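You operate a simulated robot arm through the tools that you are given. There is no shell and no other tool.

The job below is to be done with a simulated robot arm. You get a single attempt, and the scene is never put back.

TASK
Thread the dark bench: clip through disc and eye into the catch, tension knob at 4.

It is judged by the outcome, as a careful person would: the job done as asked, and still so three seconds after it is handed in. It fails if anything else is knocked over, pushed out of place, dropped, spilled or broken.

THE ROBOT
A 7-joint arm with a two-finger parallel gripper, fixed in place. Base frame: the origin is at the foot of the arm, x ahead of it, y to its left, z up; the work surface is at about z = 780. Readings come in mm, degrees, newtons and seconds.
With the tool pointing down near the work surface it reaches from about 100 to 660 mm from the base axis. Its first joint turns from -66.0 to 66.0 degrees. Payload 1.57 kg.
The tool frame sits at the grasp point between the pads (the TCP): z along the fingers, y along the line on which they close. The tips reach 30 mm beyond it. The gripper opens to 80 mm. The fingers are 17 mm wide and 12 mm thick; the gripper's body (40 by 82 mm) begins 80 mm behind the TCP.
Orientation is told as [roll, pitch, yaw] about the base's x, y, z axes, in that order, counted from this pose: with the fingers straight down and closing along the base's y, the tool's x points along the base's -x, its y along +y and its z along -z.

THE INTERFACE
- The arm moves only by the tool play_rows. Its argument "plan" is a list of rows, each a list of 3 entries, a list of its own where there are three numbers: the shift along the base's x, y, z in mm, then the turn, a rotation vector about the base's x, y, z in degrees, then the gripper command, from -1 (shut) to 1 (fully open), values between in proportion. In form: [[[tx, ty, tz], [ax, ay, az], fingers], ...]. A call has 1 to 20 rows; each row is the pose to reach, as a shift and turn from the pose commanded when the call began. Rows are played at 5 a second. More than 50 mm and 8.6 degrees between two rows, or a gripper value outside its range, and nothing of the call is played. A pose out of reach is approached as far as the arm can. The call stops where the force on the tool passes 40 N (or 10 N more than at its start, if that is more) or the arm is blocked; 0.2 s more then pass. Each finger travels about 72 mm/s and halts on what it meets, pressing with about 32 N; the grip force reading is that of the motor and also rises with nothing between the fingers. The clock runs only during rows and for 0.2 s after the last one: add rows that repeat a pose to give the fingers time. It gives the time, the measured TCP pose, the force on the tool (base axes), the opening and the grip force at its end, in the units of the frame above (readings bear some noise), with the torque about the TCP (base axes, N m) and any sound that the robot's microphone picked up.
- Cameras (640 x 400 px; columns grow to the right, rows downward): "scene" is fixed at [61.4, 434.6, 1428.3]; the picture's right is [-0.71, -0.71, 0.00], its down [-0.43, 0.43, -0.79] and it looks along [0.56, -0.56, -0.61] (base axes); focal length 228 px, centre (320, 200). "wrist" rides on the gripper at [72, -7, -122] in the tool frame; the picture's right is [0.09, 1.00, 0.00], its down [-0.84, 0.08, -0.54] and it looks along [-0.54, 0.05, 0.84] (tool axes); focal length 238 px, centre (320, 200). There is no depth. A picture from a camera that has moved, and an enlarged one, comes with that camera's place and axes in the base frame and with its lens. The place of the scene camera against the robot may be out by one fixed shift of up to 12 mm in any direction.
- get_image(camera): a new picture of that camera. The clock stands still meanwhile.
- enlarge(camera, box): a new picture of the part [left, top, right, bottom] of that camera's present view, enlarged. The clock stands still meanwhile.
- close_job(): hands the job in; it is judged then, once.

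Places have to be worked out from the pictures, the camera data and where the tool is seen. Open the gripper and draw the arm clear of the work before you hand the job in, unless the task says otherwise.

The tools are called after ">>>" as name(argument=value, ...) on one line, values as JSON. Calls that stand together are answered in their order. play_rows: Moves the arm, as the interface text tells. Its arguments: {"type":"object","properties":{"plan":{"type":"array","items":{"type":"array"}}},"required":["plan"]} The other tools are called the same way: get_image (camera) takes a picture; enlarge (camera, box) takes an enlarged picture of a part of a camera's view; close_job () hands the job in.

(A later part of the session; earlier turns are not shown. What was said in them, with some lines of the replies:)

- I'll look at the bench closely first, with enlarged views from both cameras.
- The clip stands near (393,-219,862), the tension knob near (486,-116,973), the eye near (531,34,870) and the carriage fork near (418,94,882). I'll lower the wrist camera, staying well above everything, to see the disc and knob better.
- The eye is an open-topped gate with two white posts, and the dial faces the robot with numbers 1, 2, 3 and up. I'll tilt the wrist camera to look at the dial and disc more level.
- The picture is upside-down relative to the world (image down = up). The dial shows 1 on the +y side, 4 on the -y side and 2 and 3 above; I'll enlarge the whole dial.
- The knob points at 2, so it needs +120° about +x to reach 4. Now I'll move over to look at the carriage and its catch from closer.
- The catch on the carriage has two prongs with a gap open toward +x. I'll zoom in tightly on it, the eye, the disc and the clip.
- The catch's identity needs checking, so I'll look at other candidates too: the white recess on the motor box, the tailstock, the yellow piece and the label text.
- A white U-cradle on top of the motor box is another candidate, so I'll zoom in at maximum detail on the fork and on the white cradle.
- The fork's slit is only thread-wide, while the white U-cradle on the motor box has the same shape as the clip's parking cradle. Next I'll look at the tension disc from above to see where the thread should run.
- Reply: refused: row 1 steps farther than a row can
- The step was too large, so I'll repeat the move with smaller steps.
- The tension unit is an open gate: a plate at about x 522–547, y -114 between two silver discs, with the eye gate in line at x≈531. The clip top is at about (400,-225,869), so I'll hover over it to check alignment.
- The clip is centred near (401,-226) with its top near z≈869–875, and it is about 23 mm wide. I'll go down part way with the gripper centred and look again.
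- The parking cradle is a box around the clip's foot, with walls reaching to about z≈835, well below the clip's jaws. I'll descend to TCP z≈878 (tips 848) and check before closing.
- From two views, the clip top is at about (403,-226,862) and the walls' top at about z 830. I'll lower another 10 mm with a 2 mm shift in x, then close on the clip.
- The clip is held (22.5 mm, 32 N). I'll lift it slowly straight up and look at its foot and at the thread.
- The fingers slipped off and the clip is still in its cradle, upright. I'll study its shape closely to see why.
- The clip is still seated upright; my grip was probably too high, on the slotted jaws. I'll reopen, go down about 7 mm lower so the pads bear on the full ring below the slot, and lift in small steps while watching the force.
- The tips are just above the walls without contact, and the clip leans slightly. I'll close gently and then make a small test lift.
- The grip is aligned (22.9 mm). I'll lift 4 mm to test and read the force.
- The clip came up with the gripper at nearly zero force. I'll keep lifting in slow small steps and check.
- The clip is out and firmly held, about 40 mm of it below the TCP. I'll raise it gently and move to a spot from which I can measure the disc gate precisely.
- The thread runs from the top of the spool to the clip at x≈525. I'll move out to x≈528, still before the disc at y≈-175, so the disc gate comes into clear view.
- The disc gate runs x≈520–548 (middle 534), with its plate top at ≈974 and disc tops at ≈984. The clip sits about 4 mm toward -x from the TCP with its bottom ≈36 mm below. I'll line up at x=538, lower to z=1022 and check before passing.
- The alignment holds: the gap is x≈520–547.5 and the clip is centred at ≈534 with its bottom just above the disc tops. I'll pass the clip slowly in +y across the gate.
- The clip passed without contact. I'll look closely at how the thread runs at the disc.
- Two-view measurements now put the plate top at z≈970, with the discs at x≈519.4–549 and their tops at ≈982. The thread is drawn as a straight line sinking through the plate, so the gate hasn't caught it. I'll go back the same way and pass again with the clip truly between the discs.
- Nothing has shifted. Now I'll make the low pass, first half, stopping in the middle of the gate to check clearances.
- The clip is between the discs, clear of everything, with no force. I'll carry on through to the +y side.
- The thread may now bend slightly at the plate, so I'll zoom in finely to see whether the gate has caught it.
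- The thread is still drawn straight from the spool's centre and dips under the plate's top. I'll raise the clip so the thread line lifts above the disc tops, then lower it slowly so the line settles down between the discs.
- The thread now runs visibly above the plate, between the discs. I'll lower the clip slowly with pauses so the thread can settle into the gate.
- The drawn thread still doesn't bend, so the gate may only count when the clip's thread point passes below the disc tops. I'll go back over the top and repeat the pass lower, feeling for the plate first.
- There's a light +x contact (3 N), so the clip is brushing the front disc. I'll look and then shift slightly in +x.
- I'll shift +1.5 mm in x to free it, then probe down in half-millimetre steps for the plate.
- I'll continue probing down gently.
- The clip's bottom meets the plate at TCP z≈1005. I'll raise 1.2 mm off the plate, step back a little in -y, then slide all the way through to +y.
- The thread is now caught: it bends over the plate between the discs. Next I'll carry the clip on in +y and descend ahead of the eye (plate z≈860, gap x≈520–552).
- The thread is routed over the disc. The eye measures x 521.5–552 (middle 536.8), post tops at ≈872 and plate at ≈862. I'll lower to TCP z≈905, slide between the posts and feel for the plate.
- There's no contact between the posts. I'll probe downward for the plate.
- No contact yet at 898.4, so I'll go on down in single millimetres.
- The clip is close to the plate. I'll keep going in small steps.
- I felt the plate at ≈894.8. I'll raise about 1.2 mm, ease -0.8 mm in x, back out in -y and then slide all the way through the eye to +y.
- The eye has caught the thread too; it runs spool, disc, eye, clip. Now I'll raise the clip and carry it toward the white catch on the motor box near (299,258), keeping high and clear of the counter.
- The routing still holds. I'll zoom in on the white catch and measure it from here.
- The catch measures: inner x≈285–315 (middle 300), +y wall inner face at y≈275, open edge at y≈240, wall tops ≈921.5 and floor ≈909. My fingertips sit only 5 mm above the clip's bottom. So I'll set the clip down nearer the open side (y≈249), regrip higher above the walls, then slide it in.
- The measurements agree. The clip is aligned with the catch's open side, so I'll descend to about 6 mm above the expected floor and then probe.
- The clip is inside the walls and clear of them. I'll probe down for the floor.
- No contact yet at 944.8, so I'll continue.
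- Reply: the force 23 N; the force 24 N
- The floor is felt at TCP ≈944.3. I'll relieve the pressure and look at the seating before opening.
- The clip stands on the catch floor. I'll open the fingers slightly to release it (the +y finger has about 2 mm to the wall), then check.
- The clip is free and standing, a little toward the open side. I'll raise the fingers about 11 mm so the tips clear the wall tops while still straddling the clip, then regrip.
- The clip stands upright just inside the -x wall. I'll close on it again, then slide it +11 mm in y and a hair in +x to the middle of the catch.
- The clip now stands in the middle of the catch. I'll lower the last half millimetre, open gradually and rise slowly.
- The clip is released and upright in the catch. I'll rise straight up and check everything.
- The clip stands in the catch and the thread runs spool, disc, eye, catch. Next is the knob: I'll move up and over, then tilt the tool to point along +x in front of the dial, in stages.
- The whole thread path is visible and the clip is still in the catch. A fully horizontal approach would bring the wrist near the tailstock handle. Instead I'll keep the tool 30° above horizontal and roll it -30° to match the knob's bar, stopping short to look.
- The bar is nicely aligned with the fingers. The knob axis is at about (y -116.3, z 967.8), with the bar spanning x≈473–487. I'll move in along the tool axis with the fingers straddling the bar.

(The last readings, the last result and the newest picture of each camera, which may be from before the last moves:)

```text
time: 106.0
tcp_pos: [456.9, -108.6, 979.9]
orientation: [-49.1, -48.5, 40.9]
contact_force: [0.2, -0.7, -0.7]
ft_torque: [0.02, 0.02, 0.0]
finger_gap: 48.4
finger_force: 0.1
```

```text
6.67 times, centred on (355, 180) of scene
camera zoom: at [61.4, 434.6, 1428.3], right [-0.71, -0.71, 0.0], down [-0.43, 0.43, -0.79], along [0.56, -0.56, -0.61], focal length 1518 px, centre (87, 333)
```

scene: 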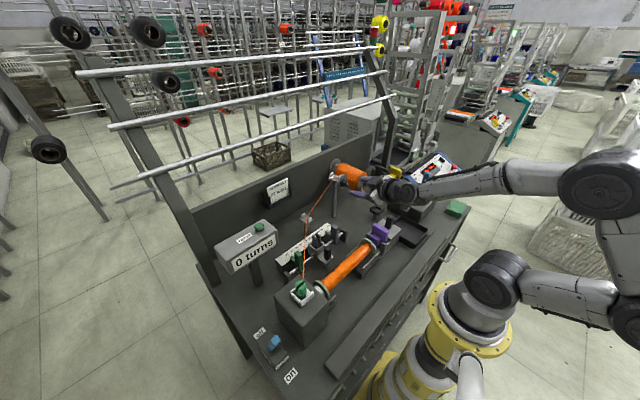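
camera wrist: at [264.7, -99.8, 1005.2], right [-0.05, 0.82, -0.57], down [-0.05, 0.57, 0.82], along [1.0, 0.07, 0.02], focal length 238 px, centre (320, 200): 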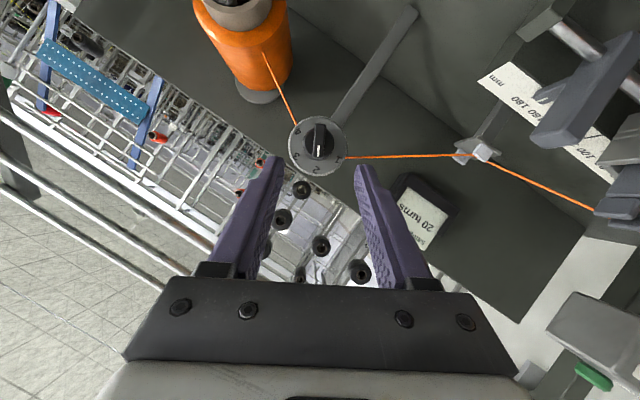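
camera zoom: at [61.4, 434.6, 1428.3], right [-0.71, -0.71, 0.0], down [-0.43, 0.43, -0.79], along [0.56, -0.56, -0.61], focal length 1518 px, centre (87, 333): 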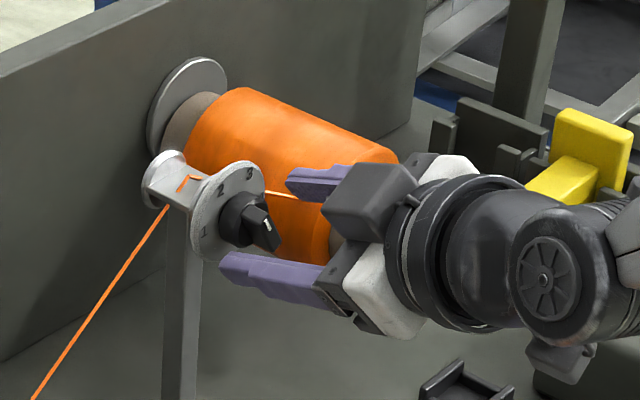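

The bar is about 1.7 mm off the fingers' midline, so I'll correct that and close gently on it.

>>> play_rows(plan=[[[0, 1.4, -1], [0, 0, 0], 0.2], [[0, 1.4, -1], [0, 0, 0], -0.2], [[0, 1.4, -1], [0, 0, 0], -0.5], [[0, 1.4, -1], [0, 0, 0], -0.8], [[0, 1.4, -1], [0, 0, 0], -1], [[0, 1.4, -1], [0, 0, 0], -1]])

>>> enlarge(camera="wrist", box=[240, 100, 400, 200])

>>> enlarge(camera="scene", box=[320, 150, 390, 210])

```text
time: 107.4
tcp_pos: [456.5, -106.1, 980.3]
orientation: [-49.1, -48.6, 40.9]
contact_force: [-0.5, 0.5, -0.3]
ft_torque: [0.0, 0.0, 0.01]
finger_gap: 10.0
finger_force: 28.5
```

```text
4.00 times, centred on (320, 150) of wrist
camera zoom: at [315.5, -114.0, 982.5], right [-0.05, 0.82, -0.57], down [-0.05, 0.56, 0.82], along [1.0, 0.07, 0.02], focal length 953 px, centre (320, 400)
```

zoom: 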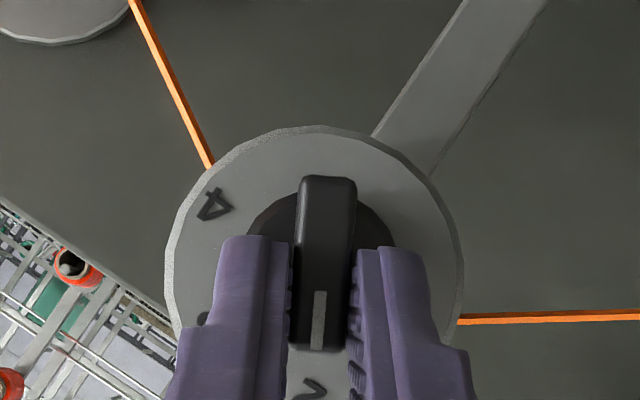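

```text
6.67 times, centred on (355, 180) of scene
camera zoom: at [61.4, 434.6, 1428.3], right [-0.71, -0.71, 0.0], down [-0.43, 0.43, -0.79], along [0.56, -0.56, -0.61], focal length 1518 px, centre (87, 333)
```

zoom: 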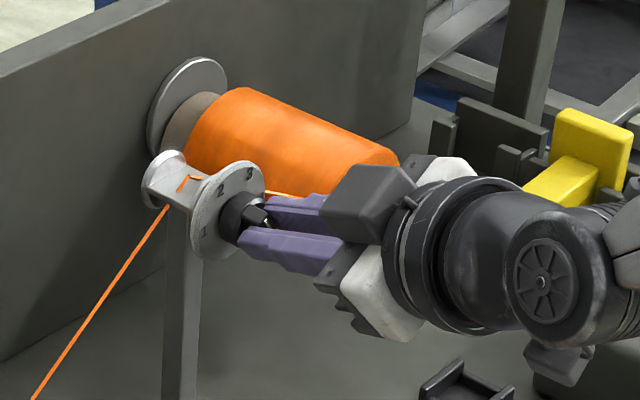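

The bar is gripped (10 mm). I'll turn about the knob's axis, +60° first, and check the force and the reading.

>>> play_rows(plan=[[[0, -0.95, 0.5], [4, 0, 0], -1], [[0, -1.92, 0.94], [8, 0, 0], -1], [[0, -2.9, 1.3], [12, 0, 0], -1], [[0, -3.95, 1.6], [16, 0, 0], -1], [[0, -5.0, 1.8], [20, 0, 0], -1], [[0, -6.05, 1.97], [24, 0, 0], -1], [[0, -8.18, 2.04], [32, 0, 0], -1], [[0, -10.31, 1.82], [40, 0, 0], -1], [[0, -12.38, 1.3], [48, 0, 0], -1], [[0, -14.36, 0.5], [56, 0, 0], -1], [[0, -15.3, 0], [60, 0, 0], -1], [[0, -15.3, 0], [60, 0, 0], -1]])

>>> enlarge(camera="wrist", box=[240, 100, 400, 200])

>>> enlarge(camera="scene", box=[320, 150, 390, 210])

```text
time: 110.0
tcp_pos: [455.3, -123.6, 980.6]
orientation: [49.2, -48.6, -41.2]
contact_force: [3.1, -12.4, 5.5]
ft_torque: [-0.14, 0.31, 0.03]
finger_gap: 9.7
finger_force: 28.2
```

```text
4.00 times, centred on (320, 150) of wrist
camera zoom: at [315.3, -128.4, 975.5], right [-0.04, 0.9, 0.43], down [-0.05, -0.43, 0.9], along [1.0, 0.02, 0.07], focal length 953 px, centre (320, 400)
```

zoom: 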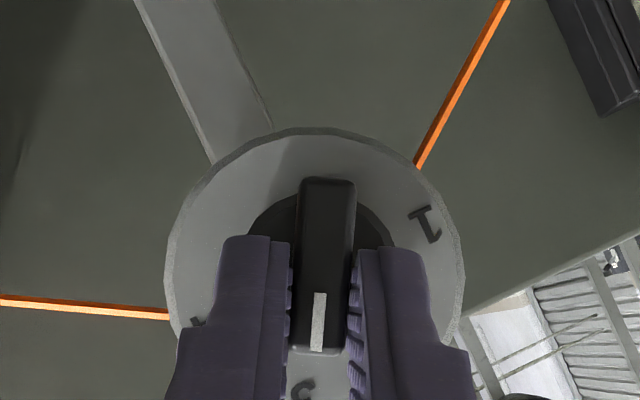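

```text
6.67 times, centred on (355, 180) of scene
camera zoom: at [61.5, 434.3, 1428.4], right [-0.71, -0.71, 0.0], down [-0.43, 0.43, -0.79], along [0.56, -0.56, -0.61], focal length 1518 px, centre (87, 333)
```

zoom: 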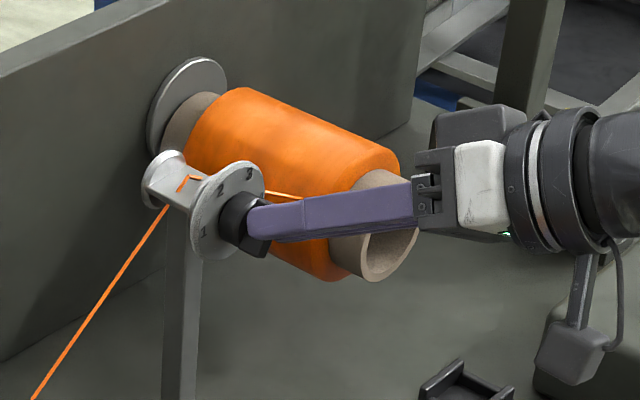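

The knob turned with the gripper and now points at 3. I'll turn the second 60° toward 4, allowing for the slight side force.

>>> play_rows(plan=[[[0, -1.96, -0.6], [4, 0, 0], -1], [[0, -2.89, -1.27], [8, 0, 0], -1], [[0, -3.75, -2.0], [12, 0, 0], -1], [[0, -4.57, -2.79], [16, 0, 0], -1], [[0, -6.04, -4.53], [24, 0, 0], -1], [[0, -7.24, -6.46], [32, 0, 0], -1], [[0, -8.17, -8.54], [40, 0, 0], -1], [[0, -8.79, -10.73], [48, 0, 0], -1], [[0, -9.11, -12.98], [56, 0, 0], -1], [[0, -9.15, -14.12], [60, 0, 0], -1], [[0, -9.15, -14.12], [60, 0, 0], -1]])

>>> enlarge(camera="wrist", box=[240, 100, 400, 200])

>>> enlarge(camera="scene", box=[320, 150, 390, 210])

```text
time: 112.4
tcp_pos: [455.4, -131.9, 966.5]
orientation: [90.1, 0.0, -59.7]
contact_force: [7.0, 10.3, 12.6]
ft_torque: [0.13, -0.17, 0.46]
finger_gap: 10.1
finger_force: 28.2
```

```text
4.00 times, centred on (320, 150) of wrist
camera zoom: at [315.3, -130.9, 959.2], right [-0.05, 0.08, 1.0], down [-0.05, -1.0, 0.08], along [1.0, -0.04, 0.05], focal length 953 px, centre (320, 400)
```

zoom: 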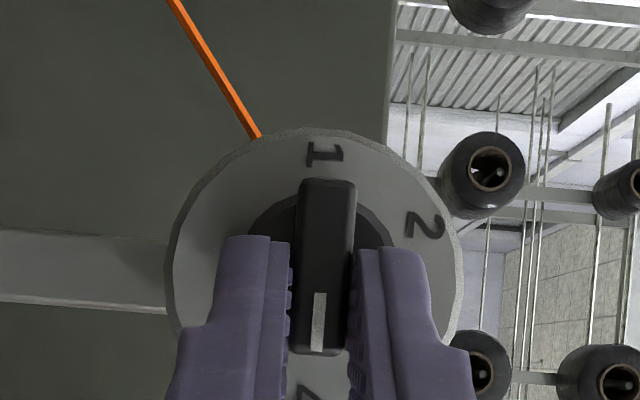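

```text
6.67 times, centred on (355, 180) of scene
camera zoom: at [61.4, 435.0, 1428.1], right [-0.71, -0.71, 0.0], down [-0.43, 0.43, -0.8], along [0.56, -0.56, -0.61], focal length 1518 px, centre (87, 333)
```

zoom: 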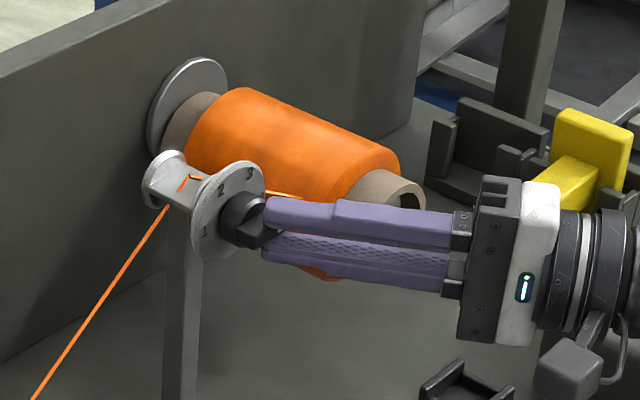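

The pointer now lines up with 4. I'll release gently, draw back along the tool axis and check the dial.

>>> play_rows(plan=[[[0, 0, 0.5], [0, 0, 0], -0.7], [[0, 0, 0.5], [0, 0, 0], -0.3], [[0, 0, 0.5], [0, 0, 0], 0.1], [[0, 0, 0.5], [0, 0, 0], 0.2], [[-5, -3, 0.5], [0, 0, 0], 0.2], [[-15, -9, 0.5], [0, 0, 0], 0.2], [[-28, -16, 0.5], [0, 0, 0], 0.2], [[-42, -24, 0.5], [0, 0, 0], 0.2], [[-52, -30, 0.5], [0, 0, 0], 0.2], [[-52, -30, 0.5], [0, 0, 0], 0.2]])

>>> enlarge(camera="wrist", box=[240, 80, 400, 200])

>>> enlarge(camera="scene", box=[320, 150, 390, 210])

```text
time: 114.6
tcp_pos: [403.1, -161.7, 965.5]
orientation: [90.0, 0.1, -60.0]
contact_force: [-0.3, 0.3, -0.7]
ft_torque: [-0.03, 0.0, -0.02]
finger_gap: 47.8
finger_force: 0.1
```

```text
3.33 times, centred on (320, 140) of wrist
camera zoom: at [262.5, -160.5, 958.9], right [-0.05, 0.08, 1.0], down [-0.05, -1.0, 0.08], along [1.0, -0.05, 0.05], focal length 794 px, centre (320, 400)
```

zoom: 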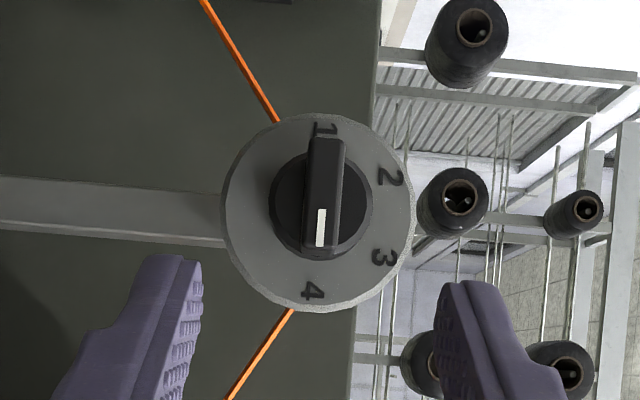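

```text
6.67 times, centred on (355, 180) of scene
camera zoom: at [61.4, 434.6, 1428.3], right [-0.71, -0.71, 0.0], down [-0.43, 0.43, -0.79], along [0.56, -0.56, -0.61], focal length 1518 px, centre (87, 333)
```

zoom: 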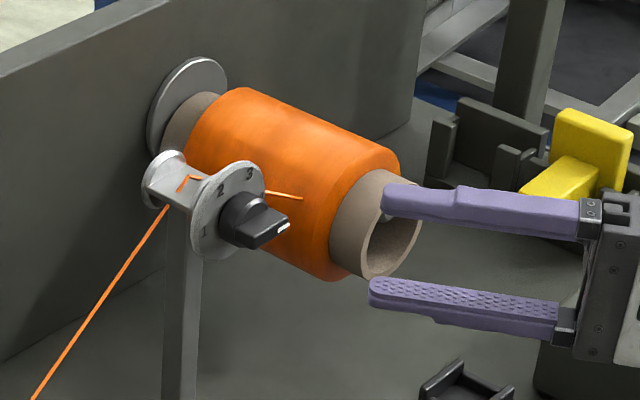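

The pointer stands at 4. I'll now raise the arm and unwind the roll, moving away from the bench work.

>>> play_rows(plan=[[[-5, 0, 15], [0, 0, 0], 0.2], [[-12, 0, 40], [0, 0, 0], 0.2], [[-20, 0, 70], [-6, 0, 0], 0.2], [[-28, 5, 100], [-13, 0, 0], 0.2], [[-36, 10, 130], [-20, 0, 0], 0.2], [[-44, 15, 155], [-28, 0, 0], 0.2], [[-50, 20, 170], [-36, 0, 0], 0.2], [[-54, 25, 180], [-44, 0, 0], 0.2], [[-58, 30, 190], [-52, 0, 0], 0.2], [[-60, 35, 200], [-60, 0, 0], 0.2], [[-60, 40, 210], [-68, 0, 0], 0.2], [[-60, 45, 220], [-76, 0, 0], 0.2], [[-60, 50, 230], [-84, 0, 0], 0.2], [[-60, 55, 235], [-90, 0, 0], 0.2], [[-60, 55, 235], [-90, 0, 0], 0.2]])

>>> get_image(camera="scene")

>>> enlarge(camera="scene", box=[240, 150, 460, 310])

```text
time: 117.8
tcp_pos: [343.6, -106.1, 1201.4]
orientation: [-0.2, -60.0, 0.1]
contact_force: [0.6, -0.9, 0.3]
ft_torque: [0.03, 0.02, 0.0]
finger_gap: 48.0
finger_force: 0.0
```

```text
taken
```

scene: 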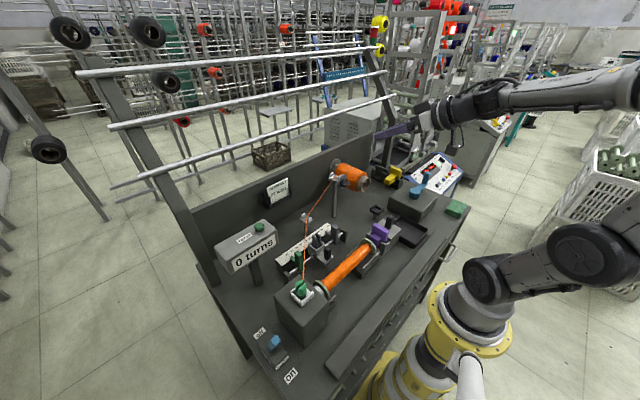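

```text
2.50 times, centred on (350, 230) of scene
camera zoom: at [61.4, 434.6, 1428.3], right [-0.71, -0.71, 0.0], down [-0.43, 0.43, -0.79], along [0.56, -0.56, -0.61], focal length 569 px, centre (245, 125)
```

zoom: 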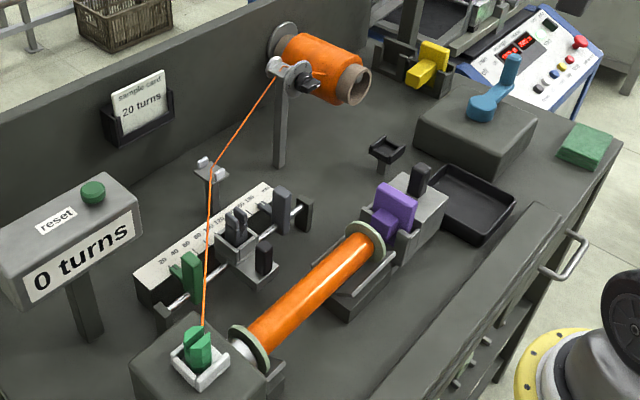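

Everything is in place: clip in the catch, thread through disc and eye, knob at 4, nothing else moved. I'll return the tool to its high starting pose with the gripper open and take a last look.

>>> play_rows(plan=[[[-3, 5, 8], [0, 7, 0], 0.6], [[-6, 10, 16], [0, 14, 0], 1], [[-9, 15, 24], [0, 22, 0], 1], [[-12, 20, 30], [0, 30, 0], 1], [[-16, 25, 36], [0, 38, 0], 1], [[-20, 32, 42], [0, 46, 0], 1], [[-26, 38, 47], [0, 54, 0], 1], [[-32, 44, 50], [0, 60, 0], 1], [[-32, 44, 50], [0, 60, 0], 1]])

>>> get_image(camera="wrist")

>>> enlarge(camera="scene", box=[280, 260, 325, 305])

>>> enlarge(camera="scene", box=[320, 155, 370, 200])

```text
time: 119.8
tcp_pos: [310.1, -77.5, 1267.3]
orientation: [14.2, -6.9, -0.6]
contact_force: [0.1, -0.5, 1.2]
ft_torque: [0.0, 0.01, 0.01]
finger_gap: 79.7
finger_force: 0.0
out of reach, approached as far as the arm can: row 4, 5, 6, 7, 8, 9
```

```text
taken
camera wrist: at [224.0, -113.4, 1375.1], right [-0.11, 0.97, 0.23], down [0.76, -0.07, 0.64], along [0.63, 0.25, -0.73], focal length 238 px, centre (320, 200)
```

wrist: 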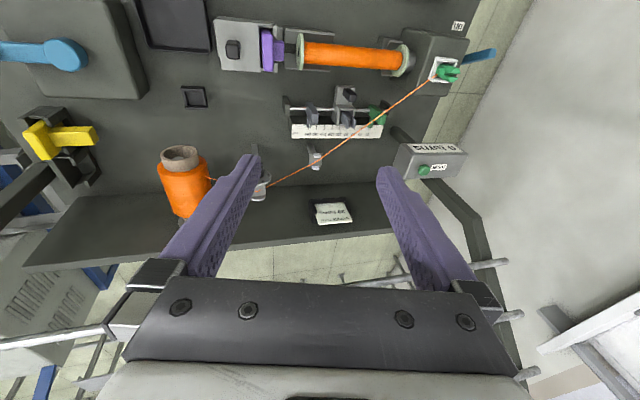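

```text
8.89 times, centred on (302, 282) of scene
camera zoom: at [61.4, 434.6, 1428.3], right [-0.71, -0.71, 0.0], down [-0.43, 0.43, -0.79], along [0.56, -0.56, -0.61], focal length 2024 px, centre (476, -533)
```

zoom: 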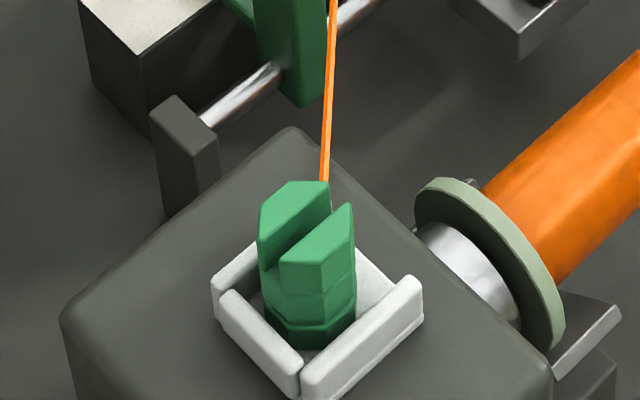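

```text
8.89 times, centred on (345, 178) of scene
camera zoom: at [61.4, 434.6, 1428.3], right [-0.71, -0.71, 0.0], down [-0.43, 0.43, -0.79], along [0.56, -0.56, -0.61], focal length 2024 px, centre (98, 400)
```

zoom: 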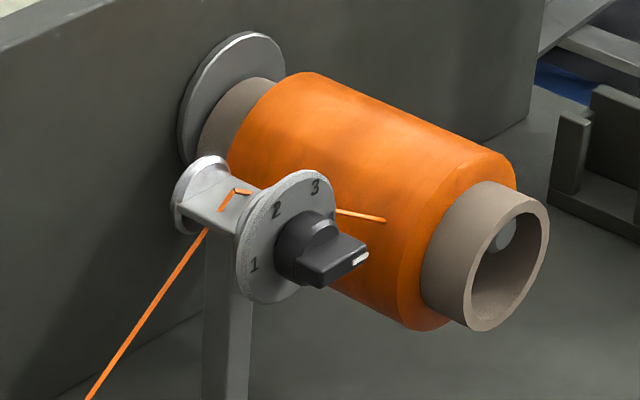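

The clip stands upright in the catch with the thread over the disc and through the eye. The knob points at 4, the gripper is open and the arm is high and clear. The final pose was slightly out of reach, which doesn't affect the result, so I'm handing the job in.

>>> close_job()

```text
The job is handed in.
```

I've handed the job in. In the last pictures, the thread ran from the spool over the tension disc and through the eye. The clip stood upright in the catch, and the knob pointed at 4.

- **The catch:** nothing on the bench is labelled as the catch. I took it to be the white three-walled cradle on top of the motor box, because it matches the clip's parking cradle and was empty. The fork on the carriage has a slit only wide enough for thread.
- **Picking up the clip:** it slipped out of the fingers on the first lift and dropped back into its own cradle. The second, lower grip held.
- **Disc and eye:** the first two passes over the disc didn't catch the thread, and one of them went between the discs but not low enough. It caught when I passed the clip just above the plate. While feeling for height, I pressed the clip lightly on the disc plate, the eye plate and the catch floor, and it brushed the front disc. None of these visibly moved.
- **End state:** I saw nothing else moved or knocked over. The gripper is open, and the arm is high and clear. Its last pose was slightly out of reach, so it ended a little tilted.
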